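You operate a simulated robot arm through the tools that you are given. There is no shell and no other tool.

You run a simulated two-armed robot. Do the job below in one go: nothing can be reset, and whatever is moved stays where it is left.

Task
Bring the small chamber to 1.0E-5 or less with the turbo.
Fine: blue valve shut, then orange open; TURBO on with LINE at 1.0E-1 or less; gate open at 100%.

Only the result counts: the job must be done as asked and must still hold three seconds after the hand-in. Knocking over, shifting, dropping, spilling or breaking anything else fails it.

Robot
Two 7-joint arms with fingered hands on one trunk that stands fixed in place. Base frame: the origin is at the foot of the trunk, x ahead of it, y to its left, z up. Readings come in m, rad, newtons and seconds.
The left shoulder is at [0.07, 0.172, 1.352], the right one opposite. Each reaches about 1.156 m from its shoulder. Payload 5 kg a hand.
Tool frame (each hand has its own): the origin (TCP) lies between the finger pads and is the grasp point; the fingertips stand 0.043 m ahead of it; z points along the fingers, y is the line along which they close. The gripper opens to 0.144 m; its body begins 0.05 m behind the TCP. The gripper is a hand of 5 fingers: y runs from the thumb to the fingers, the wrist lies at [-0.021, -0.124, -0.221] in the tool frame, and closing takes about 1.5 s.
Orientation is that of the tool frame in the base frame, as a unit quaternion [w, x, y, z]. With the fingers straight down and the wrist toward the robot, the tool's x, y and z point along [0, 1, 0], [1, 0, 0] and [0, 0, -1] of the base frame.

Tools
- The arms move only by the tool move_arm. It takes "left_commands", "right_commands" or both (then of equal length, played together; a hand with none holds still); each is a list that holds one entry, the list of rows, each a list of 7 numbers: the shift along the base's x, y, z in units of 400 mm (1.0 is 400 mm), then the turn, a rotation vector about the base's x, y, z in units of 180 degrees (1.0 is 180 degrees), then the gripper command, from -1 (fully open) to 1 (shut), values between in proportion. In form: [[[x, y, z, ax, ay, az, hand], ...]]. A call has 1 to 20 rows; each row is the pose to reach, as a shift and turn from the pose commanded when the call began. A call with a number of a shift or a turn outside -1 to 1 is refused whole. A row lasts 0.2 s, in which the tool goes at most 0.05 m and 0.15 rad; a call with a longer step from one row to the next is refused whole, and so is a gripper value outside its range. Where a pose cannot be reached the arm comes as near as it can. A force on the tool above 50 N (or 10 N above the force at the start of the call, whichever is more), or a blocked arm, ends the call early, and 0.2 s more pass. The fingers move at their own pace (about 0.045 m/s each) and stop on an object; they squeeze with about 30 N. The grip force told is the motor's: it shows also when the fingers shut on nothing. Time passes only in rows, and 0.2 s behind the last, so rows that repeat a pose let the fingers close. It gives the time, the measured TCP pose, the force on the tool (base axes), the opening and the grip force at its end, in the units of the frame above (readings bear some noise), with the torque about the TCP (base axes, N m) and any sound that the robot's microphone picked up.
- Cameras (640 x 400 px; columns grow to the right, rows downward): "scene" is now at [0.1276, 0.0344, 1.5785]; the picture's right is [0.40, -0.92, 0.00], its down [-0.59, -0.26, -0.77] and it looks along [0.70, 0.31, -0.64] (base axes); focal length 301 px, centre (320, 200). "left" rides on the left gripper at [-0.086, -0.108, -0.168] in its tool frame; the picture's right is [-0.80, -0.28, 0.53], its down [0.54, -0.73, 0.42] and it looks along [0.27, 0.63, 0.73] (tool axes); focal length 275 px, centre (320, 200). "right" rides on the right gripper at [0.086, -0.108, -0.168] in its tool frame; the picture's right is [-0.80, 0.28, -0.53], its down [-0.54, -0.73, 0.42] and it looks along [-0.27, 0.63, 0.73] (tool axes); focal length 275 px, centre (320, 200). There is no depth. A picture from a camera that has moved, and an enlarged one, comes with that camera's place and axes in the base frame and with its lens.
- grab_frame(camera): a new picture of that camera. No time passes.
- slide_trunk(by): slides the trunk up (or, below 0, down) by that many m; the arms and the scene camera ride with it, the base frame stays. It gives what a move gives, with no picture.
- grasp_type(shape, hand): the hand has 5 fingers and takes this shape, open, in about a second: jaw (thumb against the fingers, like two jaws); tri (thumb and two fingers); tip (a fingertip pinch); poke (one finger out to press); point (the index stretched); flat (the hand flat); cup (the hand cupped); fist (a fist). The gripper value then closes the fingers along that shape, each until it touches; the sizes above hold for jaw. It gives what a move gives, with no picture.
- aim_head(pan, tilt): turns the head with the scene camera to pan (to the left, within 1.501 rad either way) and tilt (down, from -0.506 to 1.204), counted from straight ahead of the robot. It gives what a move gives.
- zoom(camera, box): a new picture of the part [left, top, right, bottom] of that camera's present view, enlarged. No time passes.
- sign_off(): hands the job in; it is judged then, once.

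Places have to be worked out from the pictures, the camera data and where the tool is seen. Open the grippers and draw the arms clear of the work before you hand the job in, unless the task says otherwise.

The tools are called by a JSON object that holds its "api" and its "payload". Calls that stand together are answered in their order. move_arm: Moves the arms, as the interface text tells. Its arguments: {"type":"object","properties":{"left_commands":{"type":"array"},"right_commands":{"type":"array"}},"required":[]} The other tools are called the same way: slide_trunk (by) moves the trunk up or down; grasp_type (shape, hand) gives the hand a shape; aim_head (pan, tilt) turns the head that bears the scene camera; grab_frame (camera) takes a picture; zoom (camera, box) takes an enlarged picture of a part of a camera's view; sign_off () hands the job in.

At the start:

```text
clock: 0.0
left_tcp_pos: [0.5985, 0.6134, 1.2665]
left_tool_rot: [0.0, 0.707, 0.707, -0.001]
left_force: [0.0, 0.6, 0.7]
left_ft_torque: [0.01, -0.02, 0.01]
left_width: 0.1436
left_grasp_force: 0.0
left_shape: jaw
right_tcp_pos: [0.8436, -0.0752, 1.3494]
right_tool_rot: [0.0, 0.707, 0.707, -0.001]
right_force: [0.6, 0.3, -0.4]
right_ft_torque: [-0.01, 0.02, 0.02]
right_width: 0.1436
right_grasp_force: 0.1
right_shape: jaw
trunk travel left (down, up): [-0.45, 0.49]
head pan, tilt (commanded): [0.412, 0.693]
```

scene: 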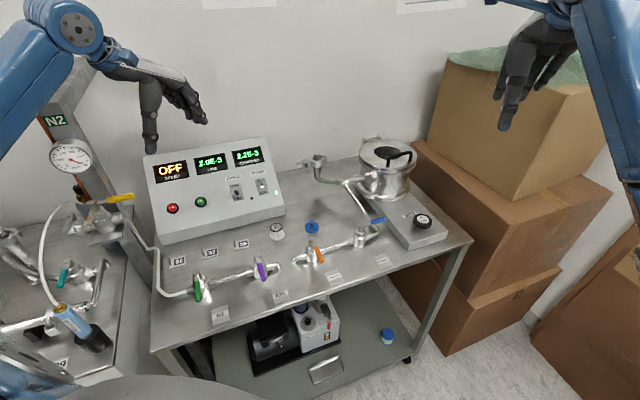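
right: 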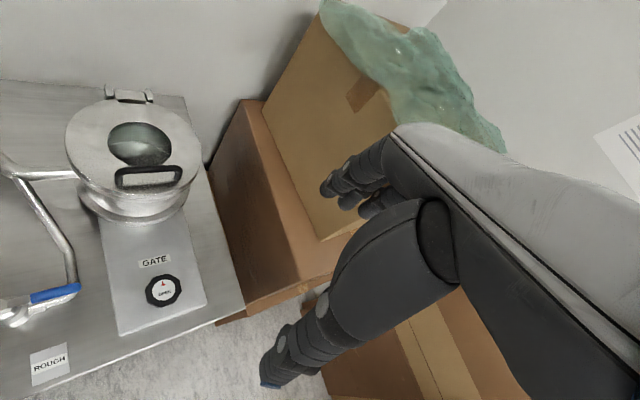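
left: 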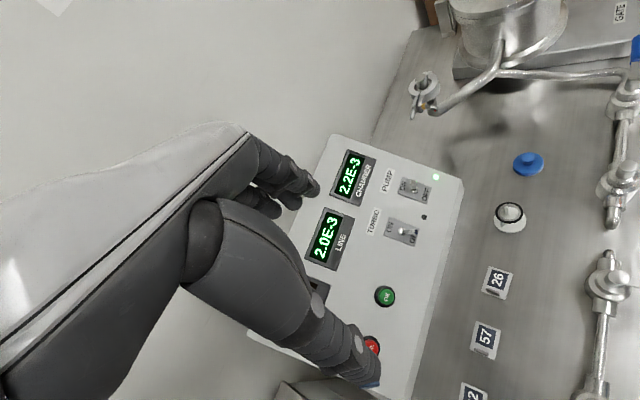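

I start by taking enlarged views of the bench: the panel, the valves and the chamber, to understand the current state.

{"api": "zoom", "payload": {"camera": "scene", "box": [140, 130, 300, 230]}}

{"api": "zoom", "payload": {"camera": "scene", "box": [150, 210, 310, 310]}}

{"api": "zoom", "payload": {"camera": "scene", "box": [260, 190, 420, 290]}}

{"api": "zoom", "payload": {"camera": "scene", "box": [300, 130, 460, 230]}}

{"api": "zoom", "payload": {"camera": "scene", "box": [0, 180, 160, 280]}}

{"api": "zoom", "payload": {"camera": "scene", "box": [200, 290, 440, 400]}}

```text
4.00 times, centred on (220, 180) of scene
camera zoom: at [0.1276, 0.0344, 1.5785], right [0.4, -0.92, 0.0], down [-0.59, -0.26, -0.77], along [0.7, 0.31, -0.64], focal length 1204 px, centre (720, 280)
```

zoom: 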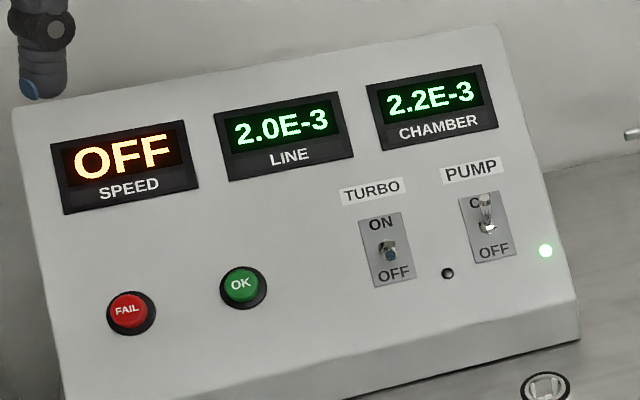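

```text
4.00 times, centred on (230, 260) of scene
camera zoom: at [0.1276, 0.0344, 1.5785], right [0.4, -0.92, 0.0], down [-0.59, -0.26, -0.77], along [0.7, 0.31, -0.64], focal length 1204 px, centre (680, -40)
```

zoom: 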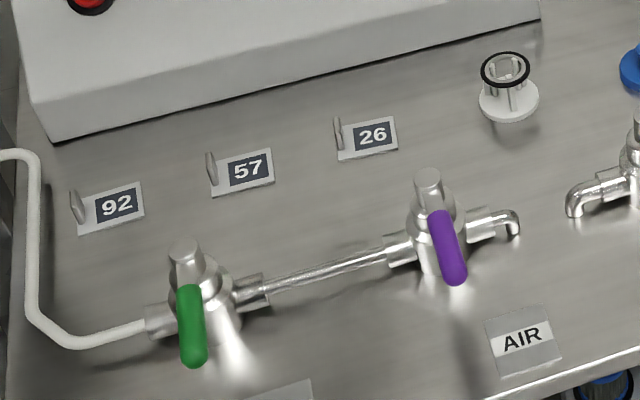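

```text
4.00 times, centred on (340, 240) of scene
camera zoom: at [0.1276, 0.0344, 1.5785], right [0.4, -0.92, 0.0], down [-0.59, -0.26, -0.77], along [0.7, 0.31, -0.64], focal length 1204 px, centre (240, 40)
```

zoom: 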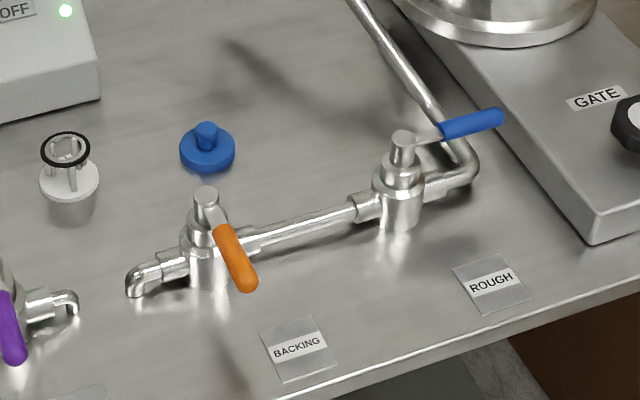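

```text
4.00 times, centred on (380, 180) of scene
camera zoom: at [0.1276, 0.0344, 1.5785], right [0.4, -0.92, 0.0], down [-0.59, -0.26, -0.77], along [0.7, 0.31, -0.64], focal length 1204 px, centre (80, 280)
```

zoom: 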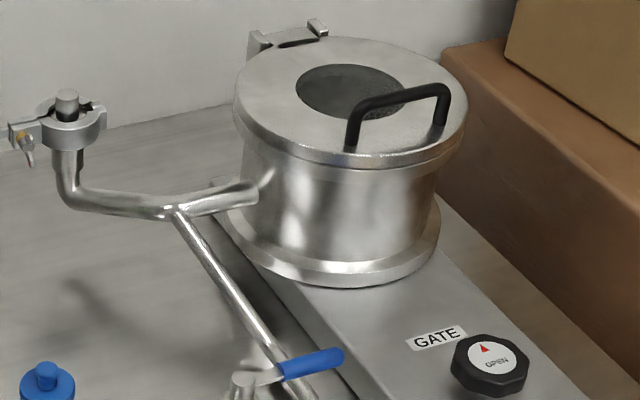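

```text
4.00 times, centred on (80, 230) of scene
camera zoom: at [0.1276, 0.0344, 1.5785], right [0.4, -0.92, 0.0], down [-0.59, -0.26, -0.77], along [0.7, 0.31, -0.64], focal length 1204 px, centre (1280, 80)
```

zoom: 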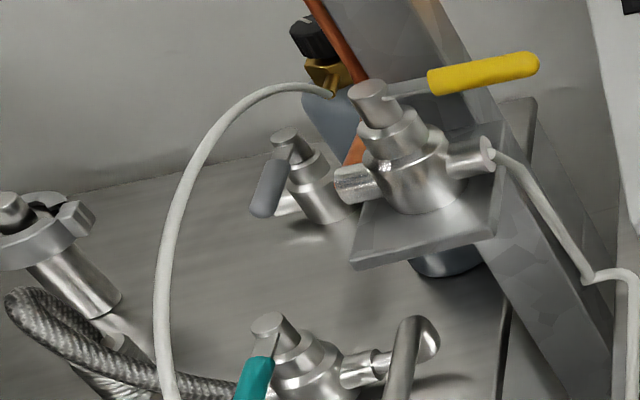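

```text
2.67 times, centred on (320, 345) of scene
camera zoom: at [0.1276, 0.0344, 1.5785], right [0.4, -0.92, 0.0], down [-0.59, -0.26, -0.77], along [0.7, 0.31, -0.64], focal length 803 px, centre (320, -187)
```

zoom: 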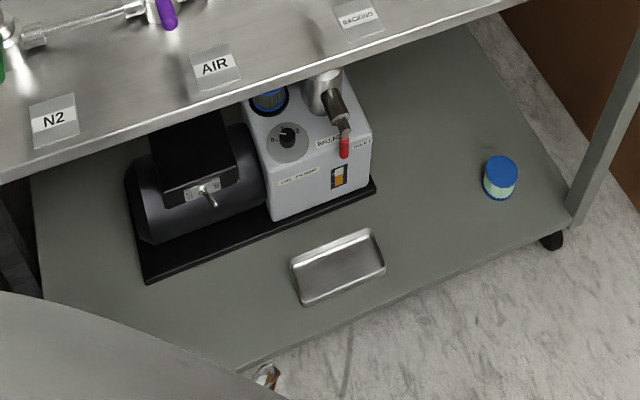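

Blue (ROUGH) seems parallel to its pipe (open), orange (BACKING) crosswise (shut), pump ON, turbo OFF. I look closer at the gate knob and the valves, and with the other cameras.

{"api": "zoom", "payload": {"camera": "right", "box": [100, 230, 228, 310]}}

{"api": "zoom", "payload": {"camera": "scene", "box": [380, 190, 460, 240]}}

{"api": "zoom", "payload": {"camera": "left", "box": [370, 130, 530, 230]}}

{"api": "zoom", "payload": {"camera": "right", "box": [0, 60, 240, 210]}}

{"api": "zoom", "payload": {"camera": "scene", "box": [340, 200, 420, 250]}}

```text
5.00 times, centred on (164, 270) of right
camera zoom: at [0.7331, 0.0094, 1.5166], right [0.28, -0.8, 0.53], down [-0.73, -0.54, -0.42], along [0.63, -0.27, -0.73], focal length 1376 px, centre (1100, -150)
```

zoom: 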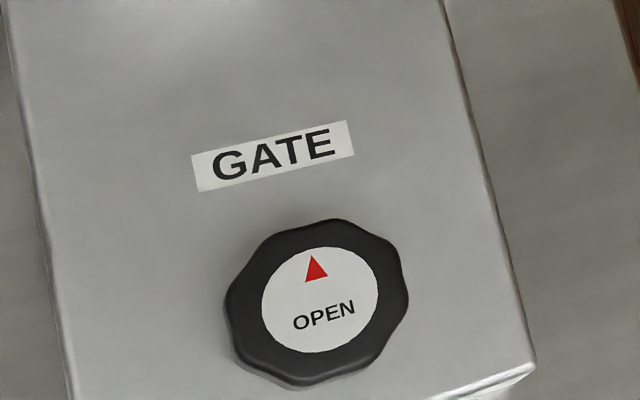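

```text
8.00 times, centred on (420, 215) of scene
camera zoom: at [0.1276, 0.0344, 1.5785], right [0.4, -0.92, 0.0], down [-0.59, -0.26, -0.77], along [0.7, 0.31, -0.64], focal length 2408 px, centre (-480, 80)
```

zoom: 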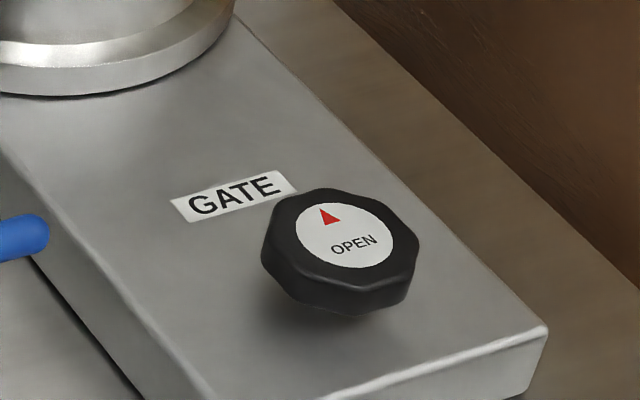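

```text
4.00 times, centred on (450, 180) of left
camera zoom: at [0.4899, 0.5289, 1.4333], right [-0.28, -0.8, -0.53], down [-0.73, 0.54, -0.42], along [0.63, 0.27, -0.73], focal length 1101 px, centre (-200, 280)
```

zoom: 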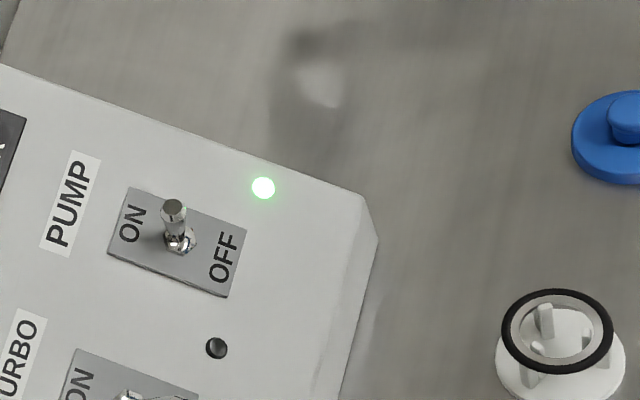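

```text
2.67 times, centred on (120, 135) of right
camera zoom: at [0.7331, 0.0094, 1.5166], right [0.28, -0.8, 0.53], down [-0.73, -0.54, -0.42], along [0.63, -0.27, -0.73], focal length 734 px, centre (853, 373)
```

zoom: 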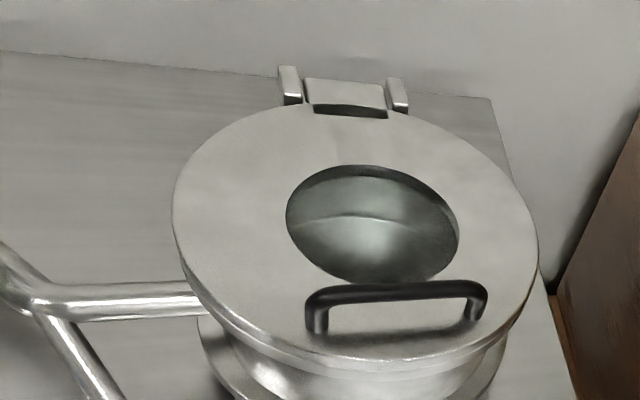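

```text
8.00 times, centred on (380, 225) of scene
camera zoom: at [0.1276, 0.0344, 1.5785], right [0.4, -0.92, 0.0], down [-0.59, -0.26, -0.77], along [0.7, 0.31, -0.64], focal length 2408 px, centre (-160, 0)
```

zoom: 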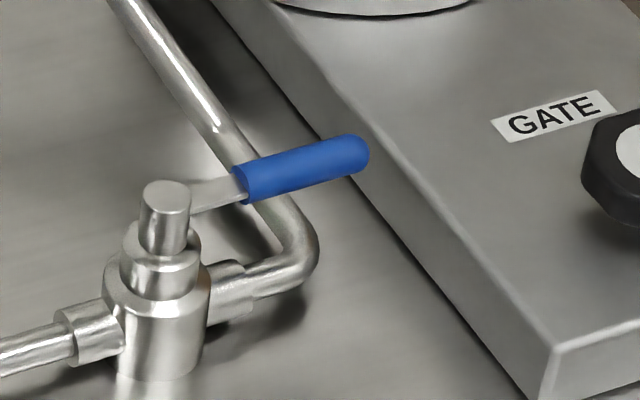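

The gate knob shows a red pointer and "OPEN" on its face. I look around with the head for further things (other displays, notes on the wall, left bench).

{"api": "aim_head", "payload": {"pan": 0.1, "tilt": 0.5}}

{"api": "grab_frame", "payload": {"camera": "scene"}}

{"api": "aim_head", "payload": {"pan": 0.9, "tilt": 0.6}}

{"api": "grab_frame", "payload": {"camera": "scene"}}

{"api": "aim_head", "payload": {"pan": 0.4, "tilt": 0.1}}

{"api": "grab_frame", "payload": {"camera": "scene"}}

```text
clock: 0.8
left_tcp_pos: [0.5991, 0.6132, 1.2676]
left_tool_rot: [0.0, 0.707, 0.707, 0.0]
left_force: [0.6, 0.2, -0.2]
left_ft_torque: [0.0, -0.03, -0.04]
left_width: 0.1435
left_grasp_force: 0.2
left_shape: jaw
right_tcp_pos: [0.8435, -0.0751, 1.3497]
right_tool_rot: [0.0, 0.707, 0.707, 0.0]
right_force: [0.3, -0.2, 0.6]
right_ft_torque: [0.02, 0.01, -0.01]
right_width: 0.1433
right_grasp_force: 0.1
right_shape: jaw
trunk travel left (down, up): [-0.45, 0.49]
head pan, tilt (commanded): [0.099, 0.499]
```

```text
taken
camera scene: at [0.14, 0.0095, 1.5956], right [0.1, -0.99, 0.0], down [-0.48, -0.05, -0.88], along [0.87, 0.09, -0.48], focal length 301 px, centre (320, 200)
```

scene: 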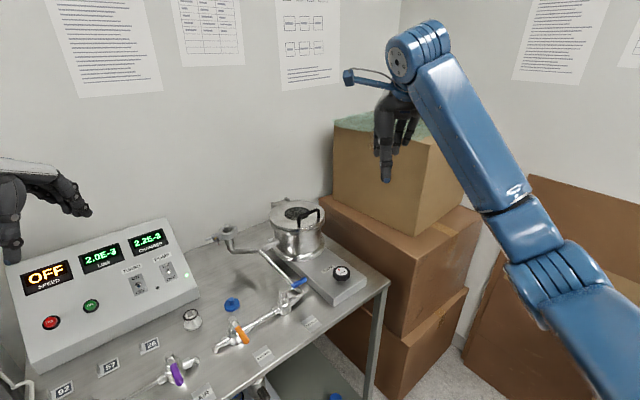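

```text
clock: 1.9
left_tcp_pos: [0.5984, 0.6128, 1.2654]
left_tool_rot: [0.0, 0.707, 0.707, -0.001]
left_force: [0.1, 0.1, -0.6]
left_ft_torque: [0.02, -0.04, -0.04]
left_width: 0.1435
left_grasp_force: 0.1
left_shape: jaw
right_tcp_pos: [0.8411, -0.074, 1.3497]
right_tool_rot: [0.001, 0.707, 0.708, 0.001]
right_force: [-0.3, 0.5, -0.5]
right_ft_torque: [0.04, 0.0, -0.03]
right_width: 0.1438
right_grasp_force: 0.0
right_shape: jaw
trunk travel left (down, up): [-0.45, 0.49]
head pan, tilt (commanded): [0.901, 0.6]
```

```text
taken
camera scene: at [0.1045, 0.0696, 1.5866], right [0.78, -0.62, 0.0], down [-0.35, -0.44, -0.82], along [0.51, 0.65, -0.57], focal length 301 px, centre (320, 200)
```

scene: 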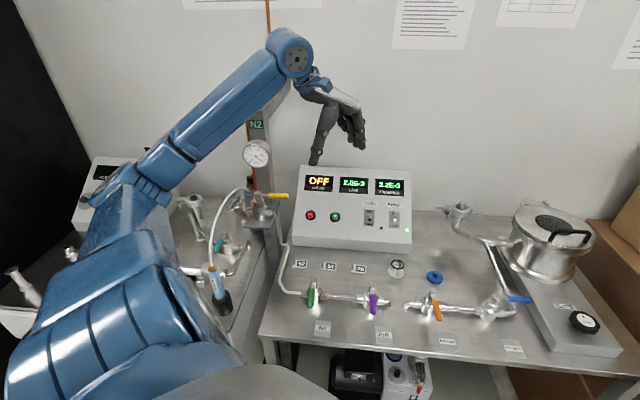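

```text
clock: 2.9
left_tcp_pos: [0.5985, 0.6143, 1.2676]
left_tool_rot: [0.0, 0.707, 0.707, 0.0]
left_force: [0.1, 0.7, 0.8]
left_ft_torque: [0.02, 0.01, 0.01]
left_width: 0.1437
left_grasp_force: 0.0
left_shape: jaw
right_tcp_pos: [0.8429, -0.0741, 1.3489]
right_tool_rot: [0.0, 0.707, 0.707, -0.001]
right_force: [0.0, -0.1, 0.3]
right_ft_torque: [-0.01, -0.02, 0.0]
right_width: 0.1436
right_grasp_force: 0.1
right_shape: jaw
trunk travel left (down, up): [-0.45, 0.49]
head pan, tilt (commanded): [0.4, 0.099]
```

```text
taken
camera scene: at [0.1343, 0.0363, 1.6326], right [0.39, -0.92, 0.0], down [-0.09, -0.04, -0.99], along [0.92, 0.39, -0.1], focal length 301 px, centre (320, 200)
```

scene: 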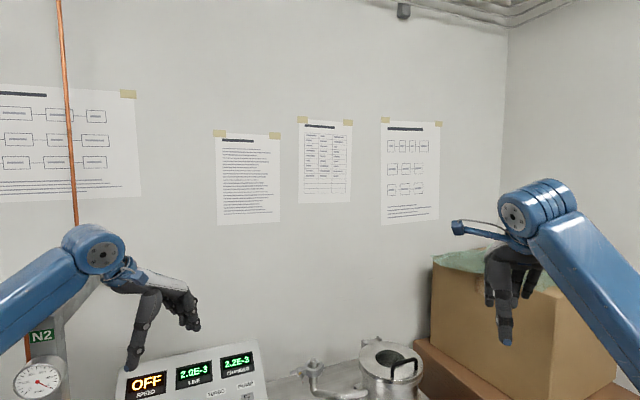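

The wall papers may be notes; I zoom in on them in case they carry information.

{"api": "zoom", "payload": {"camera": "scene", "box": [210, 115, 330, 230]}}

{"api": "zoom", "payload": {"camera": "scene", "box": [350, 110, 450, 230]}}

{"api": "zoom", "payload": {"camera": "scene", "box": [0, 80, 140, 205]}}

{"api": "aim_head", "payload": {"pan": 0.25, "tilt": 0.75}}

{"api": "grab_frame", "payload": {"camera": "scene"}}

```text
3.48 times, centred on (270, 172) of scene
camera zoom: at [0.1343, 0.0363, 1.6326], right [0.39, -0.92, 0.0], down [-0.09, -0.04, -0.99], along [0.92, 0.39, -0.1], focal length 1047 px, centre (494, 296)
```

zoom: 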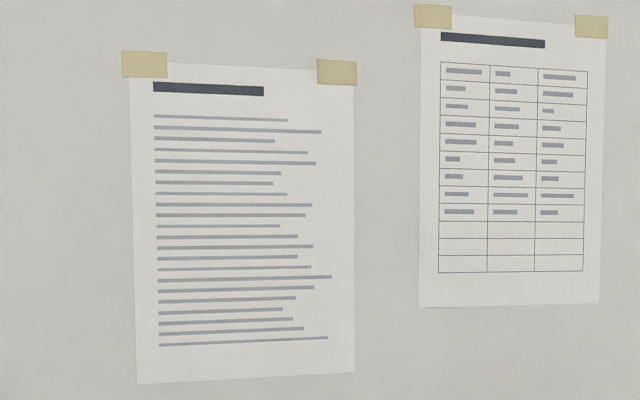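

```text
3.33 times, centred on (400, 170) of scene
camera zoom: at [0.1343, 0.0363, 1.6326], right [0.39, -0.92, 0.0], down [-0.09, -0.04, -0.99], along [0.92, 0.39, -0.1], focal length 1003 px, centre (53, 300)
```

zoom: 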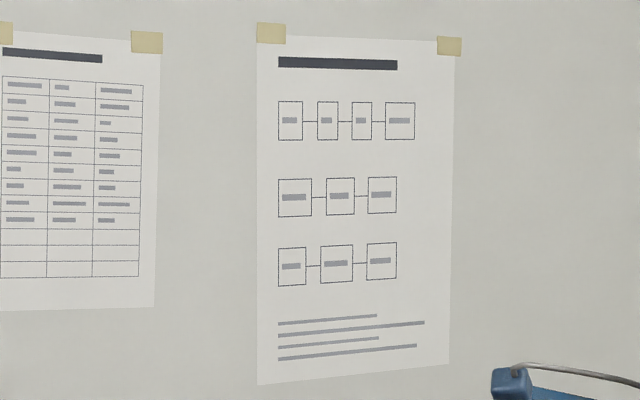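

```text
3.20 times, centred on (70, 142) of scene
camera zoom: at [0.1343, 0.0363, 1.6326], right [0.39, -0.92, 0.0], down [-0.09, -0.04, -0.99], along [0.92, 0.39, -0.1], focal length 963 px, centre (1120, 384)
```

zoom: 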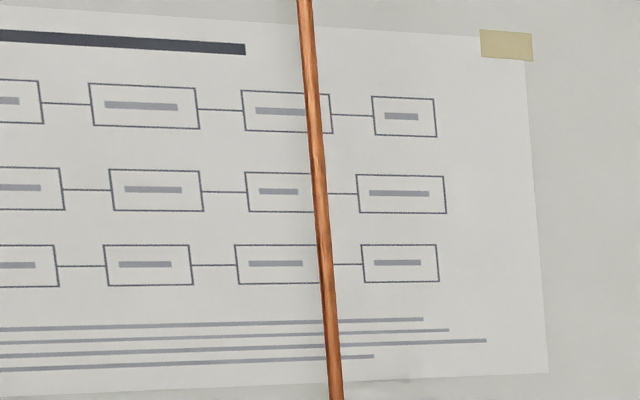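

```text
clock: 3.9
left_tcp_pos: [0.5987, 0.6134, 1.2663]
left_tool_rot: [0.001, 0.707, 0.707, 0.0]
left_force: [0.2, -0.4, -0.6]
left_ft_torque: [0.01, 0.01, 0.02]
left_width: 0.1436
left_grasp_force: 0.2
left_shape: jaw
right_tcp_pos: [0.8425, -0.0752, 1.35]
right_tool_rot: [0.0, 0.707, 0.707, -0.001]
right_force: [0.6, -0.4, -0.7]
right_ft_torque: [-0.02, 0.02, 0.02]
right_width: 0.1437
right_grasp_force: 0.0
right_shape: jaw
trunk travel left (down, up): [-0.45, 0.49]
head pan, tilt (commanded): [0.25, 0.75]
```

```text
taken
camera scene: at [0.1298, 0.0208, 1.5738], right [0.25, -0.97, 0.0], down [-0.66, -0.17, -0.73], along [0.71, 0.18, -0.68], focal length 301 px, centre (320, 200)
```

scene: 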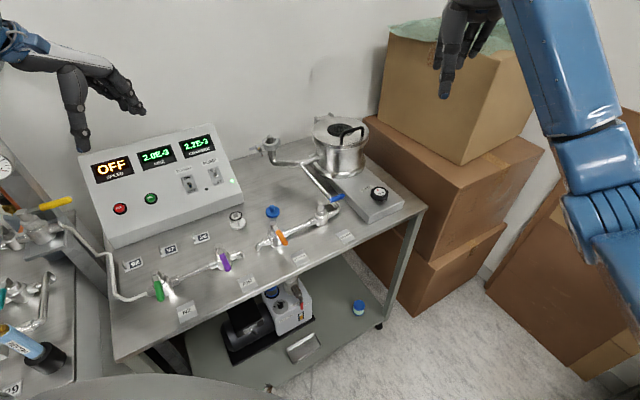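

Working geometry: the bench is turned about 45° (long axis u≈(0.71,-0.71), depth v≈(0.71,0.71)); gate knob face ≈(0.842,0.013,0.965), turbo switch ≈(0.703,0.570,0.998). I zoom for exact valve handle positions from both cameras.

{"api": "zoom", "payload": {"camera": "right", "box": [0, 240, 128, 320]}}

{"api": "zoom", "payload": {"camera": "left", "box": [512, 0, 640, 80]}}

{"api": "zoom", "payload": {"camera": "left", "box": [480, 60, 640, 240]}}

{"api": "zoom", "payload": {"camera": "scene", "box": [240, 180, 400, 280]}}

{"api": "zoom", "payload": {"camera": "left", "box": [340, 170, 468, 250]}}

```text
5.00 times, centred on (64, 280) of right
camera zoom: at [0.733, 0.0093, 1.5166], right [0.28, -0.8, 0.53], down [-0.73, -0.54, -0.42], along [0.63, -0.27, -0.73], focal length 1376 px, centre (1600, -200)
```

zoom: 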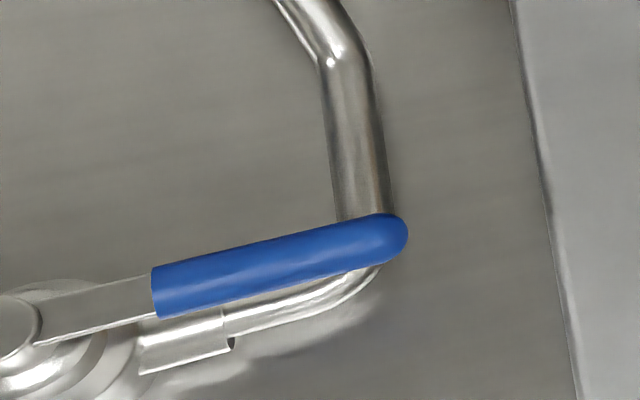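

```text
5.00 times, centred on (576, 40) of left
camera zoom: at [0.4899, 0.5289, 1.4333], right [-0.28, -0.8, -0.53], down [-0.73, 0.54, -0.42], along [0.63, 0.27, -0.73], focal length 1376 px, centre (-960, 1000)
```

zoom: 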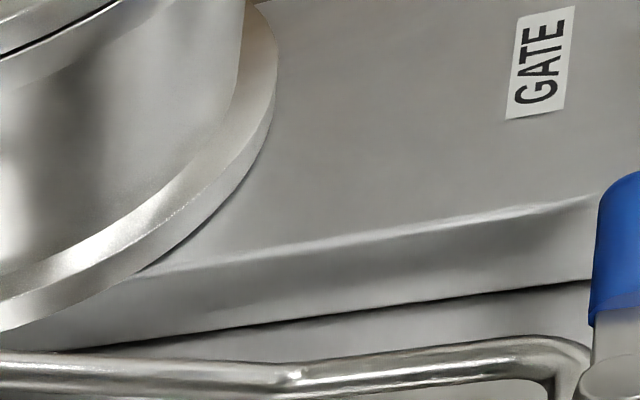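

```text
2.22 times, centred on (560, 150) of left
camera zoom: at [0.4899, 0.5289, 1.4333], right [-0.28, -0.8, -0.53], down [-0.73, 0.54, -0.42], along [0.63, 0.27, -0.73], focal length 612 px, centre (-213, 311)
```

zoom: 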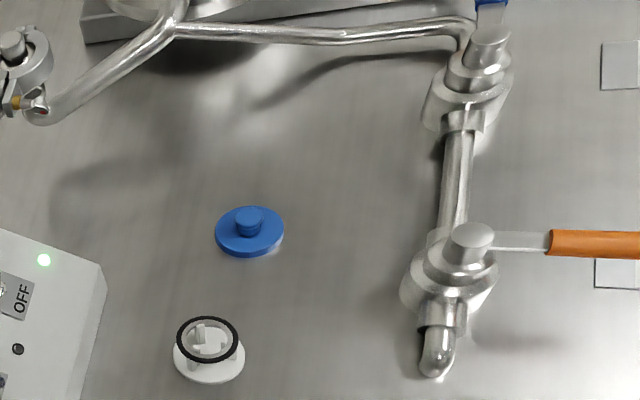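

```text
4.00 times, centred on (320, 230) of scene
camera zoom: at [0.1298, 0.0208, 1.5738], right [0.25, -0.97, 0.0], down [-0.66, -0.17, -0.73], along [0.71, 0.18, -0.68], focal length 1204 px, centre (320, 80)
```

zoom: 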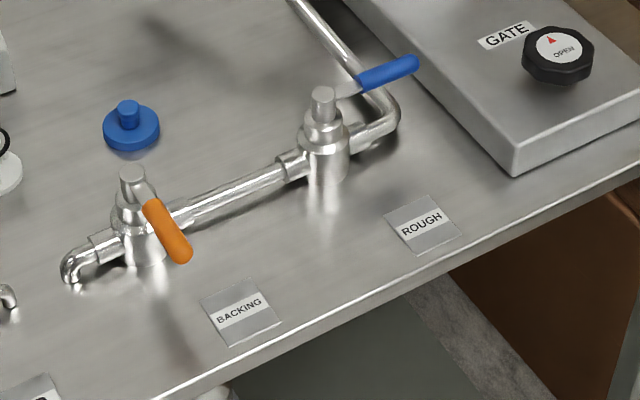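

```text
5.00 times, centred on (404, 210) of left
camera zoom: at [0.4899, 0.5289, 1.4333], right [-0.28, -0.8, -0.53], down [-0.73, 0.54, -0.42], along [0.63, 0.27, -0.73], focal length 1376 px, centre (-100, 150)
```

zoom: 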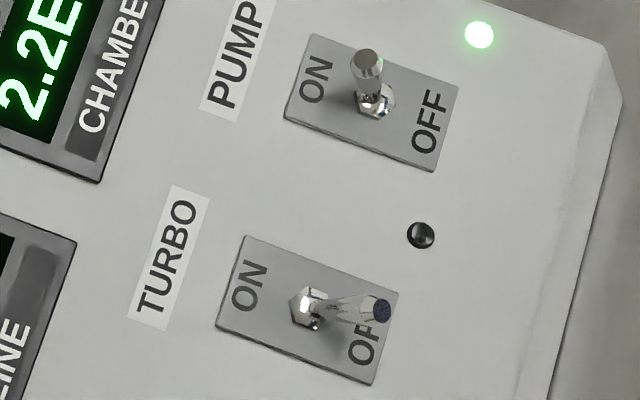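

Triangulated: blue valve stem ≈(0.743,0.174,0.973), lever tip ≈(0.795,0.118,0.969) along +u (open); orange stem ≈(0.634,0.282,0.975), lever tip ≈(0.579,0.227,0.969) toward -v (shut). Bench top ≈0.897. I give both hands the poke shape to see where the fingertip is.

{"api": "grasp_type", "payload": {"shape": "poke", "hand": "right"}}

{"api": "grasp_type", "payload": {"shape": "poke", "hand": "left"}}

{"api": "grab_frame", "payload": {"camera": "right"}}

{"api": "grab_frame", "payload": {"camera": "left"}}

{"api": "grab_frame", "payload": {"camera": "scene"}}

```text
clock: 4.8
left_tcp_pos: [0.5977, 0.6129, 1.2669]
left_tool_rot: [-0.001, 0.707, 0.707, 0.0]
left_force: [0.2, 0.5, 0.2]
left_ft_torque: [-0.02, -0.01, -0.05]
left_width: 0.1435
left_grasp_force: 0.0
left_shape: jaw
right_tcp_pos: [0.8426, -0.0744, 1.3493]
right_tool_rot: [-0.001, 0.707, 0.707, 0.0]
right_force: [-0.1, 0.0, -0.1]
right_ft_torque: [0.01, 0.02, -0.02]
right_width: 0.0
right_grasp_force: 0.1
right_shape: poke
trunk travel left (down, up): [-0.45, 0.49]
head pan, tilt (commanded): [0.25, 0.75]
```

```text
clock: 5.7
left_tcp_pos: [0.5981, 0.6137, 1.2672]
left_tool_rot: [0.0, 0.707, 0.707, 0.001]
left_force: [-0.6, -0.6, 0.3]
left_ft_torque: [-0.03, 0.01, -0.01]
left_width: 0.0003
left_grasp_force: 0.1
left_shape: poke
right_tcp_pos: [0.842, -0.075, 1.3492]
right_tool_rot: [0.0, 0.707, 0.707, -0.001]
right_force: [-0.6, 0.3, -0.5]
right_ft_torque: [0.02, 0.03, 0.0]
right_width: 0.0
right_grasp_force: 0.1
right_shape: poke
trunk travel left (down, up): [-0.45, 0.49]
head pan, tilt (commanded): [0.25, 0.75]
```

```text
taken
camera right: at [0.7331, 0.0094, 1.5165], right [0.28, -0.8, 0.53], down [-0.73, -0.54, -0.42], along [0.63, -0.27, -0.73], focal length 275 px, centre (320, 200)
```

right: 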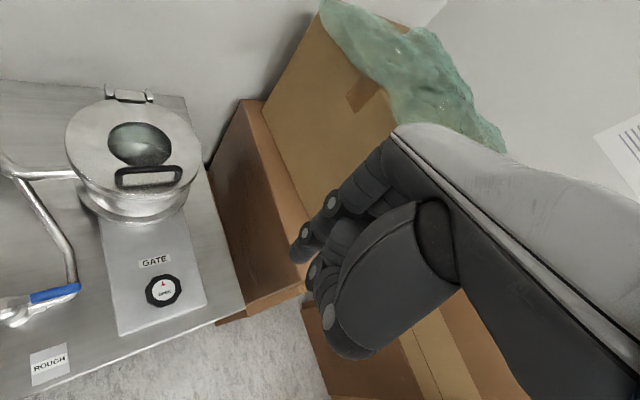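

```text
taken
camera left: at [0.4899, 0.5289, 1.4332], right [-0.28, -0.8, -0.53], down [-0.73, 0.54, -0.42], along [0.63, 0.27, -0.73], focal length 275 px, centre (320, 200)
```

left: 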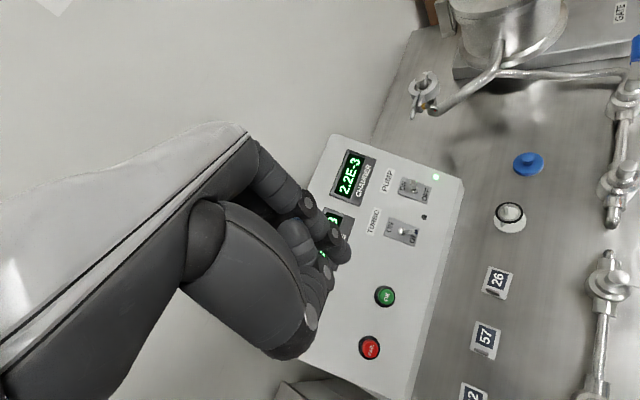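

```text
taken
camera scene: at [0.1299, 0.0208, 1.5737], right [0.25, -0.97, 0.0], down [-0.66, -0.17, -0.73], along [0.71, 0.18, -0.68], focal length 301 px, centre (320, 200)
```

scene: 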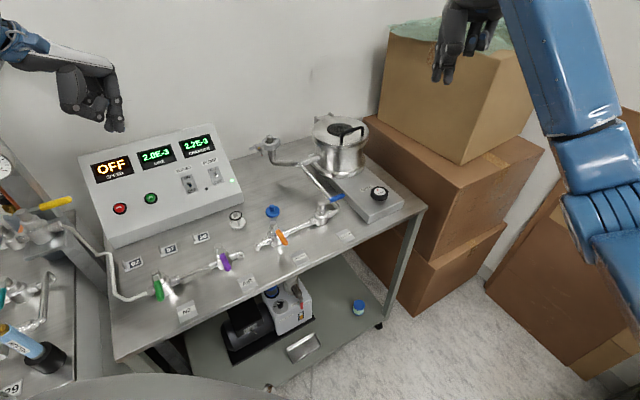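

I zoom on both hands to locate the poking fingertip relative to the TCP.

{"api": "zoom", "payload": {"camera": "right", "box": [260, 120, 500, 370]}}

{"api": "zoom", "payload": {"camera": "scene", "box": [400, 0, 528, 90]}}

{"api": "zoom", "payload": {"camera": "scene", "box": [20, 30, 148, 140]}}

{"api": "zoom", "payload": {"camera": "left", "box": [180, 130, 370, 370]}}

```text
1.60 times, centred on (380, 245) of right
camera zoom: at [0.7331, 0.0094, 1.5165], right [0.28, -0.8, 0.53], down [-0.73, -0.54, -0.42], along [0.63, -0.27, -0.73], focal length 440 px, centre (224, 128)
```

zoom: 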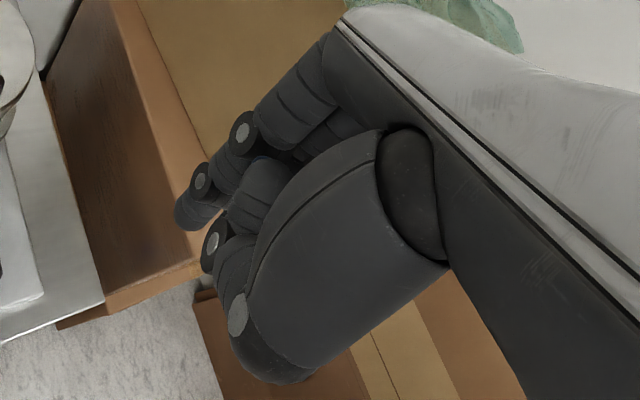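

```text
4.44 times, centred on (464, 45) of scene
camera zoom: at [0.1299, 0.0208, 1.5737], right [0.25, -0.97, 0.0], down [-0.66, -0.17, -0.73], along [0.71, 0.18, -0.68], focal length 1338 px, centre (-320, 889)
```

zoom: 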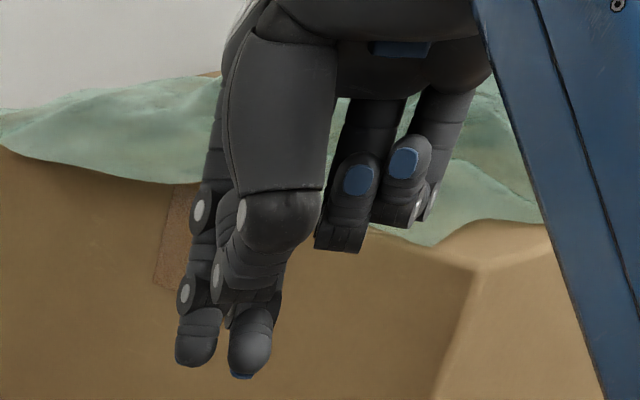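

```text
3.64 times, centred on (84, 85) of scene
camera zoom: at [0.1299, 0.0208, 1.5737], right [0.25, -0.97, 0.0], down [-0.66, -0.17, -0.73], along [0.71, 0.18, -0.68], focal length 1094 px, centre (1178, 618)
```

zoom: 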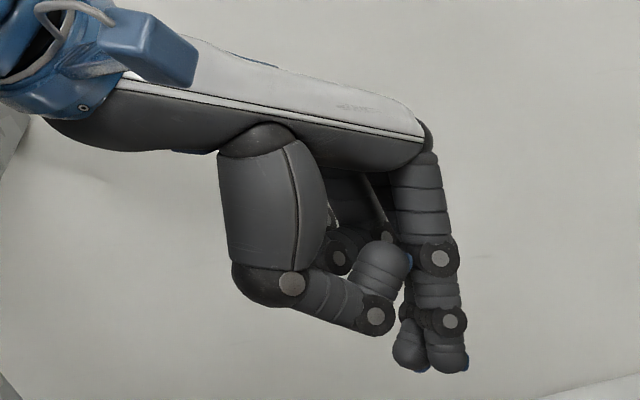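

```text
1.67 times, centred on (275, 250) of left
camera zoom: at [0.4899, 0.5289, 1.4332], right [-0.28, -0.8, -0.53], down [-0.73, 0.54, -0.42], along [0.63, 0.27, -0.73], focal length 459 px, centre (395, 117)
```

zoom: 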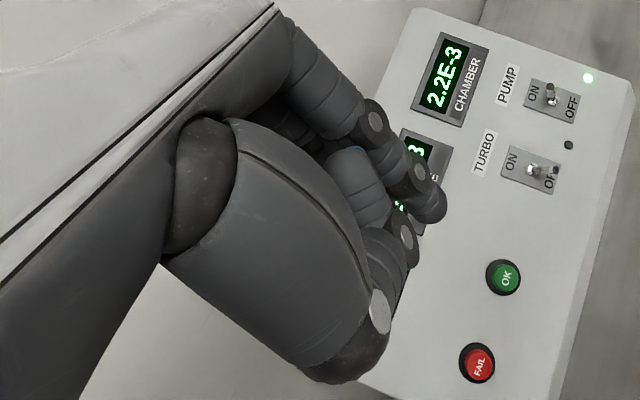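

The index/middle tip pair in poke shape sits ≈0.043 m below the TCP, close to the TCP axis. Next I bring the right hand above the far (+v) side of the blue lever, at about (0.814,0.166,1.10).

{"api": "move_arm", "payload": {"right_commands": [[[-0.009, 0.075, -0.078, 0, 0, 0, -1], [-0.019, 0.151, -0.156, 0, 0, 0, -1], [-0.028, 0.226, -0.233, 0, 0, 0, -1], [-0.037, 0.301, -0.311, 0, 0, 0, -1], [-0.047, 0.377, -0.389, 0, 0, 0, -1], [-0.056, 0.452, -0.467, 0, 0, 0, -1], [-0.065, 0.527, -0.545, 0, 0, 0, -1], [-0.075, 0.603, -0.6225, 0, 0, 0, -1], [-0.075, 0.603, -0.6225, 0, 0, 0, -1]]]}}

{"api": "grab_frame", "payload": {"camera": "right"}}

{"api": "grab_frame", "payload": {"camera": "scene"}}

```text
clock: 7.7
left_tcp_pos: [0.5987, 0.613, 1.2678]
left_tool_rot: [0.0, 0.707, 0.707, -0.001]
left_force: [0.0, 0.2, 0.1]
left_ft_torque: [0.06, -0.04, -0.03]
left_width: 0.0
left_grasp_force: 0.1
left_shape: poke
right_tcp_pos: [0.8147, 0.1669, 1.1016]
right_tool_rot: [0.001, 0.707, 0.707, 0.0]
right_force: [0.4, -0.5, -0.3]
right_ft_torque: [0.06, -0.02, 0.02]
right_width: 0.0
right_grasp_force: 0.1
right_shape: poke
trunk travel left (down, up): [-0.45, 0.49]
head pan, tilt (commanded): [0.25, 0.75]
```

```text
taken
camera right: at [0.7041, 0.2508, 1.2679], right [0.28, -0.8, 0.53], down [-0.73, -0.54, -0.42], along [0.63, -0.27, -0.73], focal length 275 px, centre (320, 200)
```

right: 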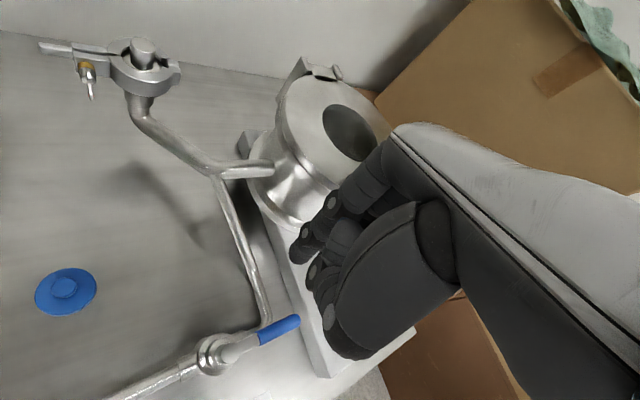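

```text
taken
camera scene: at [0.1298, 0.0197, 1.5737], right [0.25, -0.97, 0.0], down [-0.66, -0.17, -0.73], along [0.71, 0.18, -0.68], focal length 301 px, centre (320, 200)
```

scene: 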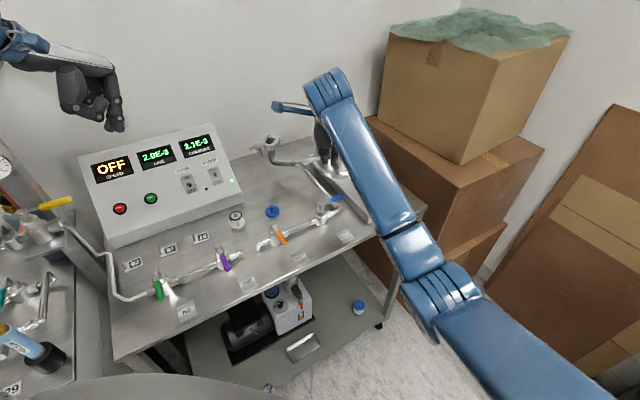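

Lever tip re-measured at ≈(0.795,0.113,0.969), consistent. I lower the right fingertip behind the lever to tip height ≈0.956 (TCP z≈0.999).

{"api": "move_arm", "payload": {"right_commands": [[[0, 0, -0.09, 0, 0, 0, -1], [0, 0, -0.18, 0, 0, 0, -1], [0, 0, -0.256, 0, 0, 0, -1], [0, 0, -0.256, 0, 0, 0, -1]]]}}

{"api": "grab_frame", "payload": {"camera": "right"}}

{"api": "zoom", "payload": {"camera": "scene", "box": [280, 130, 400, 240]}}

```text
clock: 8.7
left_tcp_pos: [0.5992, 0.6144, 1.2661]
left_tool_rot: [0.0, 0.707, 0.707, 0.0]
left_force: [-0.4, 0.2, 0.8]
left_ft_torque: [0.03, -0.05, 0.02]
left_width: 0.0
left_grasp_force: 0.1
left_shape: poke
right_tcp_pos: [0.8116, 0.1662, 0.9985]
right_tool_rot: [0.0, 0.707, 0.707, 0.0]
right_force: [-0.2, -0.9, 0.9]
right_ft_torque: [0.0, 0.01, -0.04]
right_width: 0.0001
right_grasp_force: 0.1
right_shape: poke
trunk travel left (down, up): [-0.45, 0.49]
head pan, tilt (commanded): [0.25, 0.75]
```

```text
taken
camera right: at [0.7024, 0.2506, 1.1648], right [0.28, -0.8, 0.53], down [-0.73, -0.54, -0.42], along [0.63, -0.27, -0.73], focal length 275 px, centre (320, 200)
```

right: 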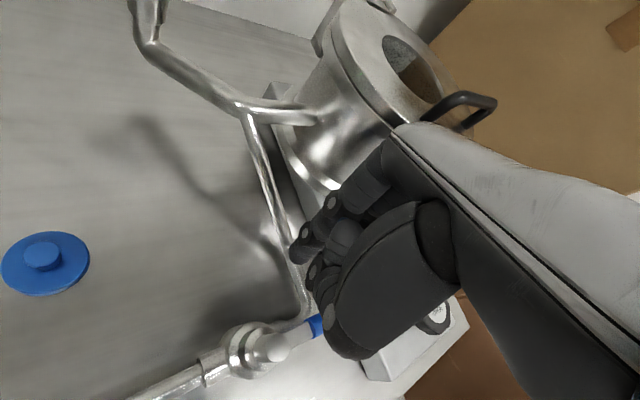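

```text
3.64 times, centred on (340, 185) of scene
camera zoom: at [0.1298, 0.021, 1.5737], right [0.25, -0.97, 0.0], down [-0.66, -0.17, -0.73], along [0.71, 0.18, -0.68], focal length 1094 px, centre (247, 254)
```

zoom: 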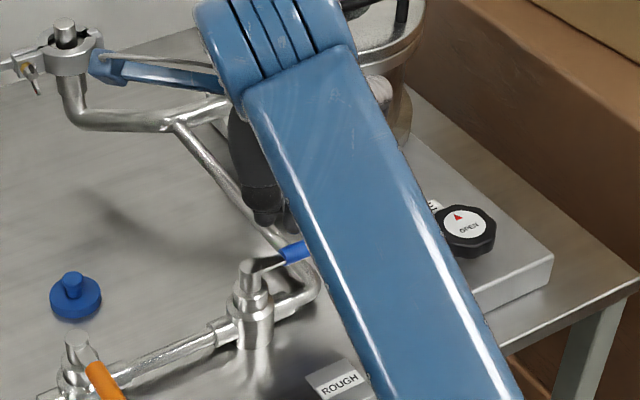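

The fingertips are behind the lever (+v side), clear of the pipe. I start the clockwise sweep of the blue lever, first to about 40–50°, watching the force.

{"api": "move_arm", "payload": {"right_commands": [[[-0.019, -0.014, 0, 0, 0, 0, -1], [-0.0375, -0.0275, 0, 0, 0, 0, -1], [-0.049, -0.046, 0, 0, 0, 0, -1], [-0.06, -0.065, 0, 0, 0, 0, -1], [-0.077, -0.08, 0, 0, 0, 0, -1], [-0.094, -0.094, 0, 0, 0, 0, -1], [-0.115, -0.103, 0, 0, 0, 0, -1], [-0.135, -0.111, 0, 0, 0, 0, -1]]]}}

{"api": "grab_frame", "payload": {"camera": "right"}}

{"api": "zoom", "payload": {"camera": "scene", "box": [280, 130, 400, 240]}}

```text
clock: 10.5
left_tcp_pos: [0.5987, 0.6144, 1.2681]
left_tool_rot: [0.001, 0.707, 0.707, 0.0]
left_force: [0.8, 0.6, 0.7]
left_ft_torque: [-0.01, 0.01, 0.0]
left_width: 0.0
left_grasp_force: 0.1
left_shape: poke
right_tcp_pos: [0.7615, 0.119, 0.9982]
right_tool_rot: [0.002, 0.708, 0.706, 0.0]
right_force: [1.7, 0.3, -0.2]
right_ft_torque: [0.02, -0.06, -0.05]
right_width: 0.0002
right_grasp_force: 0.1
right_shape: poke
trunk travel left (down, up): [-0.45, 0.49]
head pan, tilt (commanded): [0.25, 0.75]
```

```text
taken
camera right: at [0.6508, 0.2046, 1.165], right [0.28, -0.8, 0.54], down [-0.73, -0.54, -0.42], along [0.63, -0.27, -0.73], focal length 275 px, centre (320, 200)
```

right: 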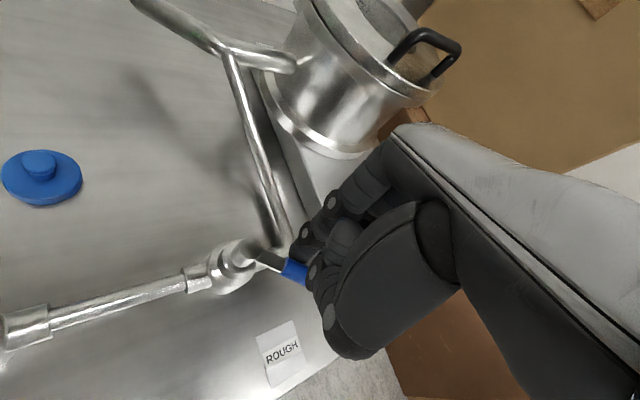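

```text
3.64 times, centred on (340, 185) of scene
camera zoom: at [0.1297, 0.0208, 1.5737], right [0.25, -0.97, 0.0], down [-0.66, -0.17, -0.73], along [0.71, 0.18, -0.68], focal length 1094 px, centre (247, 254)
```

zoom: 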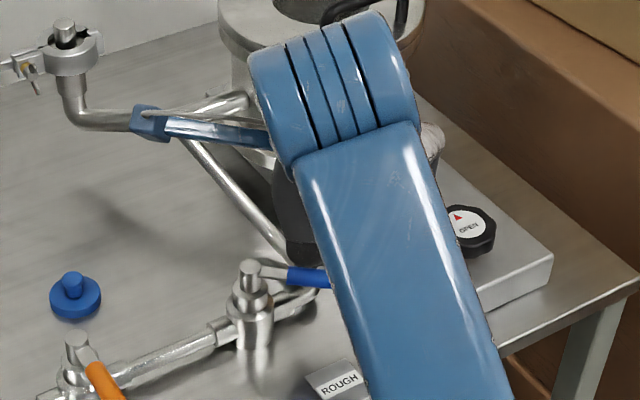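

The lever is turning with little force (~2 N). I continue the arc to the crosswise position with a small overshoot.

{"api": "move_arm", "payload": {"right_commands": [[[-0.015, -0.004, 0, 0, 0, 0, -1], [-0.03, -0.007, 0, 0, 0, 0, -1], [-0.046, -0.008, 0, 0, 0, 0, -1], [-0.062, -0.0075, 0, 0, 0, 0, -1], [-0.078, -0.004, 0, 0, 0, 0, -1], [-0.094, 0, 0, 0, 0, 0, -1], [-0.104, 0.01, 0, 0, 0, 0, -1], [-0.115, 0.021, 0, 0, 0, 0, -1], [-0.115, 0.021, 0, 0, 0, 0, -1]]]}}

{"api": "grab_frame", "payload": {"camera": "right"}}

{"api": "zoom", "payload": {"camera": "scene", "box": [280, 130, 400, 240]}}

```text
clock: 12.7
left_tcp_pos: [0.5989, 0.614, 1.2662]
left_tool_rot: [0.0, 0.708, 0.707, 0.0]
left_force: [-0.3, -0.9, -0.4]
left_ft_torque: [-0.01, 0.01, 0.04]
left_width: 0.0
left_grasp_force: 0.2
left_shape: poke
right_tcp_pos: [0.7425, 0.078, 1.0029]
right_tool_rot: [0.038, 0.722, 0.691, -0.008]
right_force: [0.1, -0.1, 0.5]
right_ft_torque: [-0.01, 0.01, 0.0]
right_width: 0.0
right_grasp_force: 0.0
right_shape: poke
trunk travel left (down, up): [-0.45, 0.49]
head pan, tilt (commanded): [0.25, 0.75]
stopped in row 9 (right hand): the arm was blocked; the commanded pose is now the measured one
```

```text
taken
camera right: at [0.6306, 0.1773, 1.1585], right [0.22, -0.77, 0.6], down [-0.73, -0.54, -0.42], along [0.64, -0.34, -0.69], focal length 275 px, centre (320, 200)
```

right: 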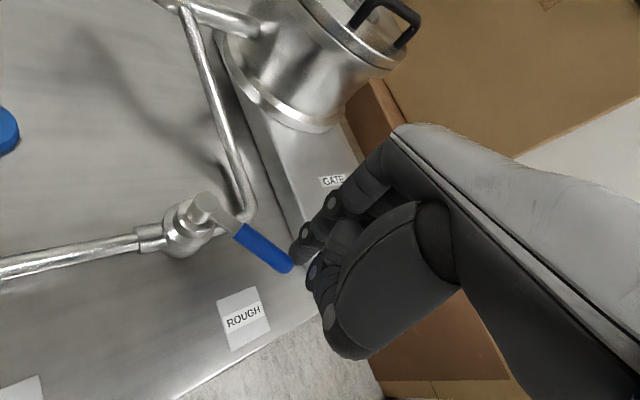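

```text
3.64 times, centred on (340, 185) of scene
camera zoom: at [0.1299, 0.0208, 1.5737], right [0.25, -0.97, 0.0], down [-0.66, -0.17, -0.73], along [0.71, 0.18, -0.68], focal length 1094 px, centre (247, 254)
```

zoom: 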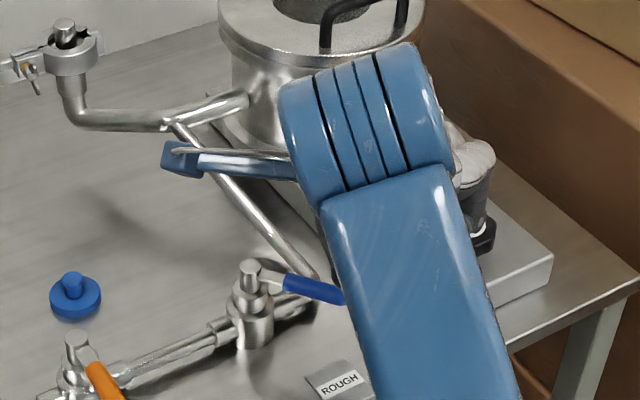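

The lever is now at about -100° (about 55° turned of 90°), but the hand was blocked and slid past its tip to (0.742,0.078). I lift up, straighten the hand, and test whether the arm reaches the wanted pose freely at height.

{"api": "move_arm", "payload": {"right_commands": [[[0, 0, 0.08, 0.007, 0.0045, 0.005, -1], [0, 0, 0.16, 0.014, 0.009, 0.009, -1], [0, 0, 0.25, 0.0207, 0.0135, 0.014, -1], [-0.037, 0.06, 0.25, 0.0207, 0.0135, 0.014, -1], [-0.073, 0.13, 0.25, 0.0207, 0.0135, 0.014, -1], [-0.073, 0.13, 0.25, 0.0207, 0.0135, 0.014, -1]]]}}

{"api": "grab_frame", "payload": {"camera": "right"}}

{"api": "grab_frame", "payload": {"camera": "left"}}

{"api": "grab_frame", "payload": {"camera": "scene"}}

```text
clock: 14.1
left_tcp_pos: [0.6002, 0.6139, 1.2662]
left_tool_rot: [0.0, 0.707, 0.707, 0.0]
left_force: [0.4, 0.3, 0.0]
left_ft_torque: [0.01, 0.0, 0.02]
left_width: 0.0
left_grasp_force: 0.0
left_shape: poke
right_tcp_pos: [0.7511, 0.0486, 1.0909]
right_tool_rot: [0.05, 0.736, 0.675, -0.024]
right_force: [0.6, 0.6, -1.0]
right_ft_torque: [0.06, 0.01, 0.03]
right_width: 0.0001
right_grasp_force: 0.0
right_shape: poke
trunk travel left (down, up): [-0.45, 0.49]
head pan, tilt (commanded): [0.25, 0.75]
stopped in row 6 (right hand): the arm was blocked; the commanded pose is now the measured one
```

```text
taken
camera right: at [0.6442, 0.159, 1.2432], right [0.2, -0.76, 0.62], down [-0.76, -0.52, -0.39], along [0.62, -0.39, -0.67], focal length 275 px, centre (320, 200)
```

right: 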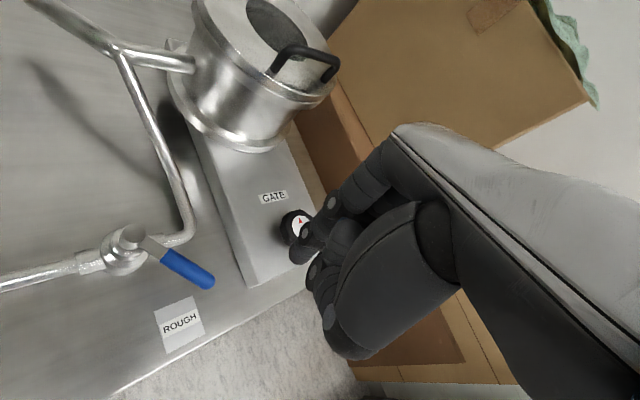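

```text
taken
camera left: at [0.4898, 0.529, 1.4333], right [-0.28, -0.8, -0.53], down [-0.73, 0.54, -0.42], along [0.63, 0.27, -0.73], focal length 275 px, centre (320, 200)
```

left: 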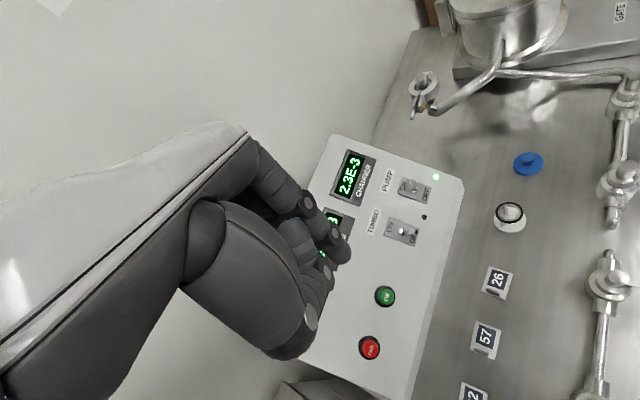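

```text
taken
camera scene: at [0.1298, 0.0207, 1.5737], right [0.25, -0.97, 0.0], down [-0.66, -0.17, -0.73], along [0.71, 0.18, -0.68], focal length 301 px, centre (320, 200)
```

scene: 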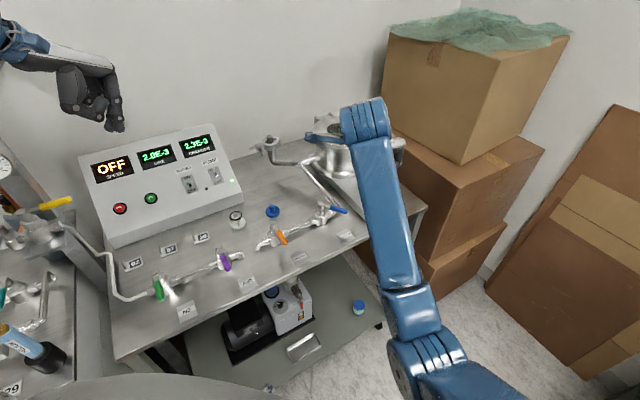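

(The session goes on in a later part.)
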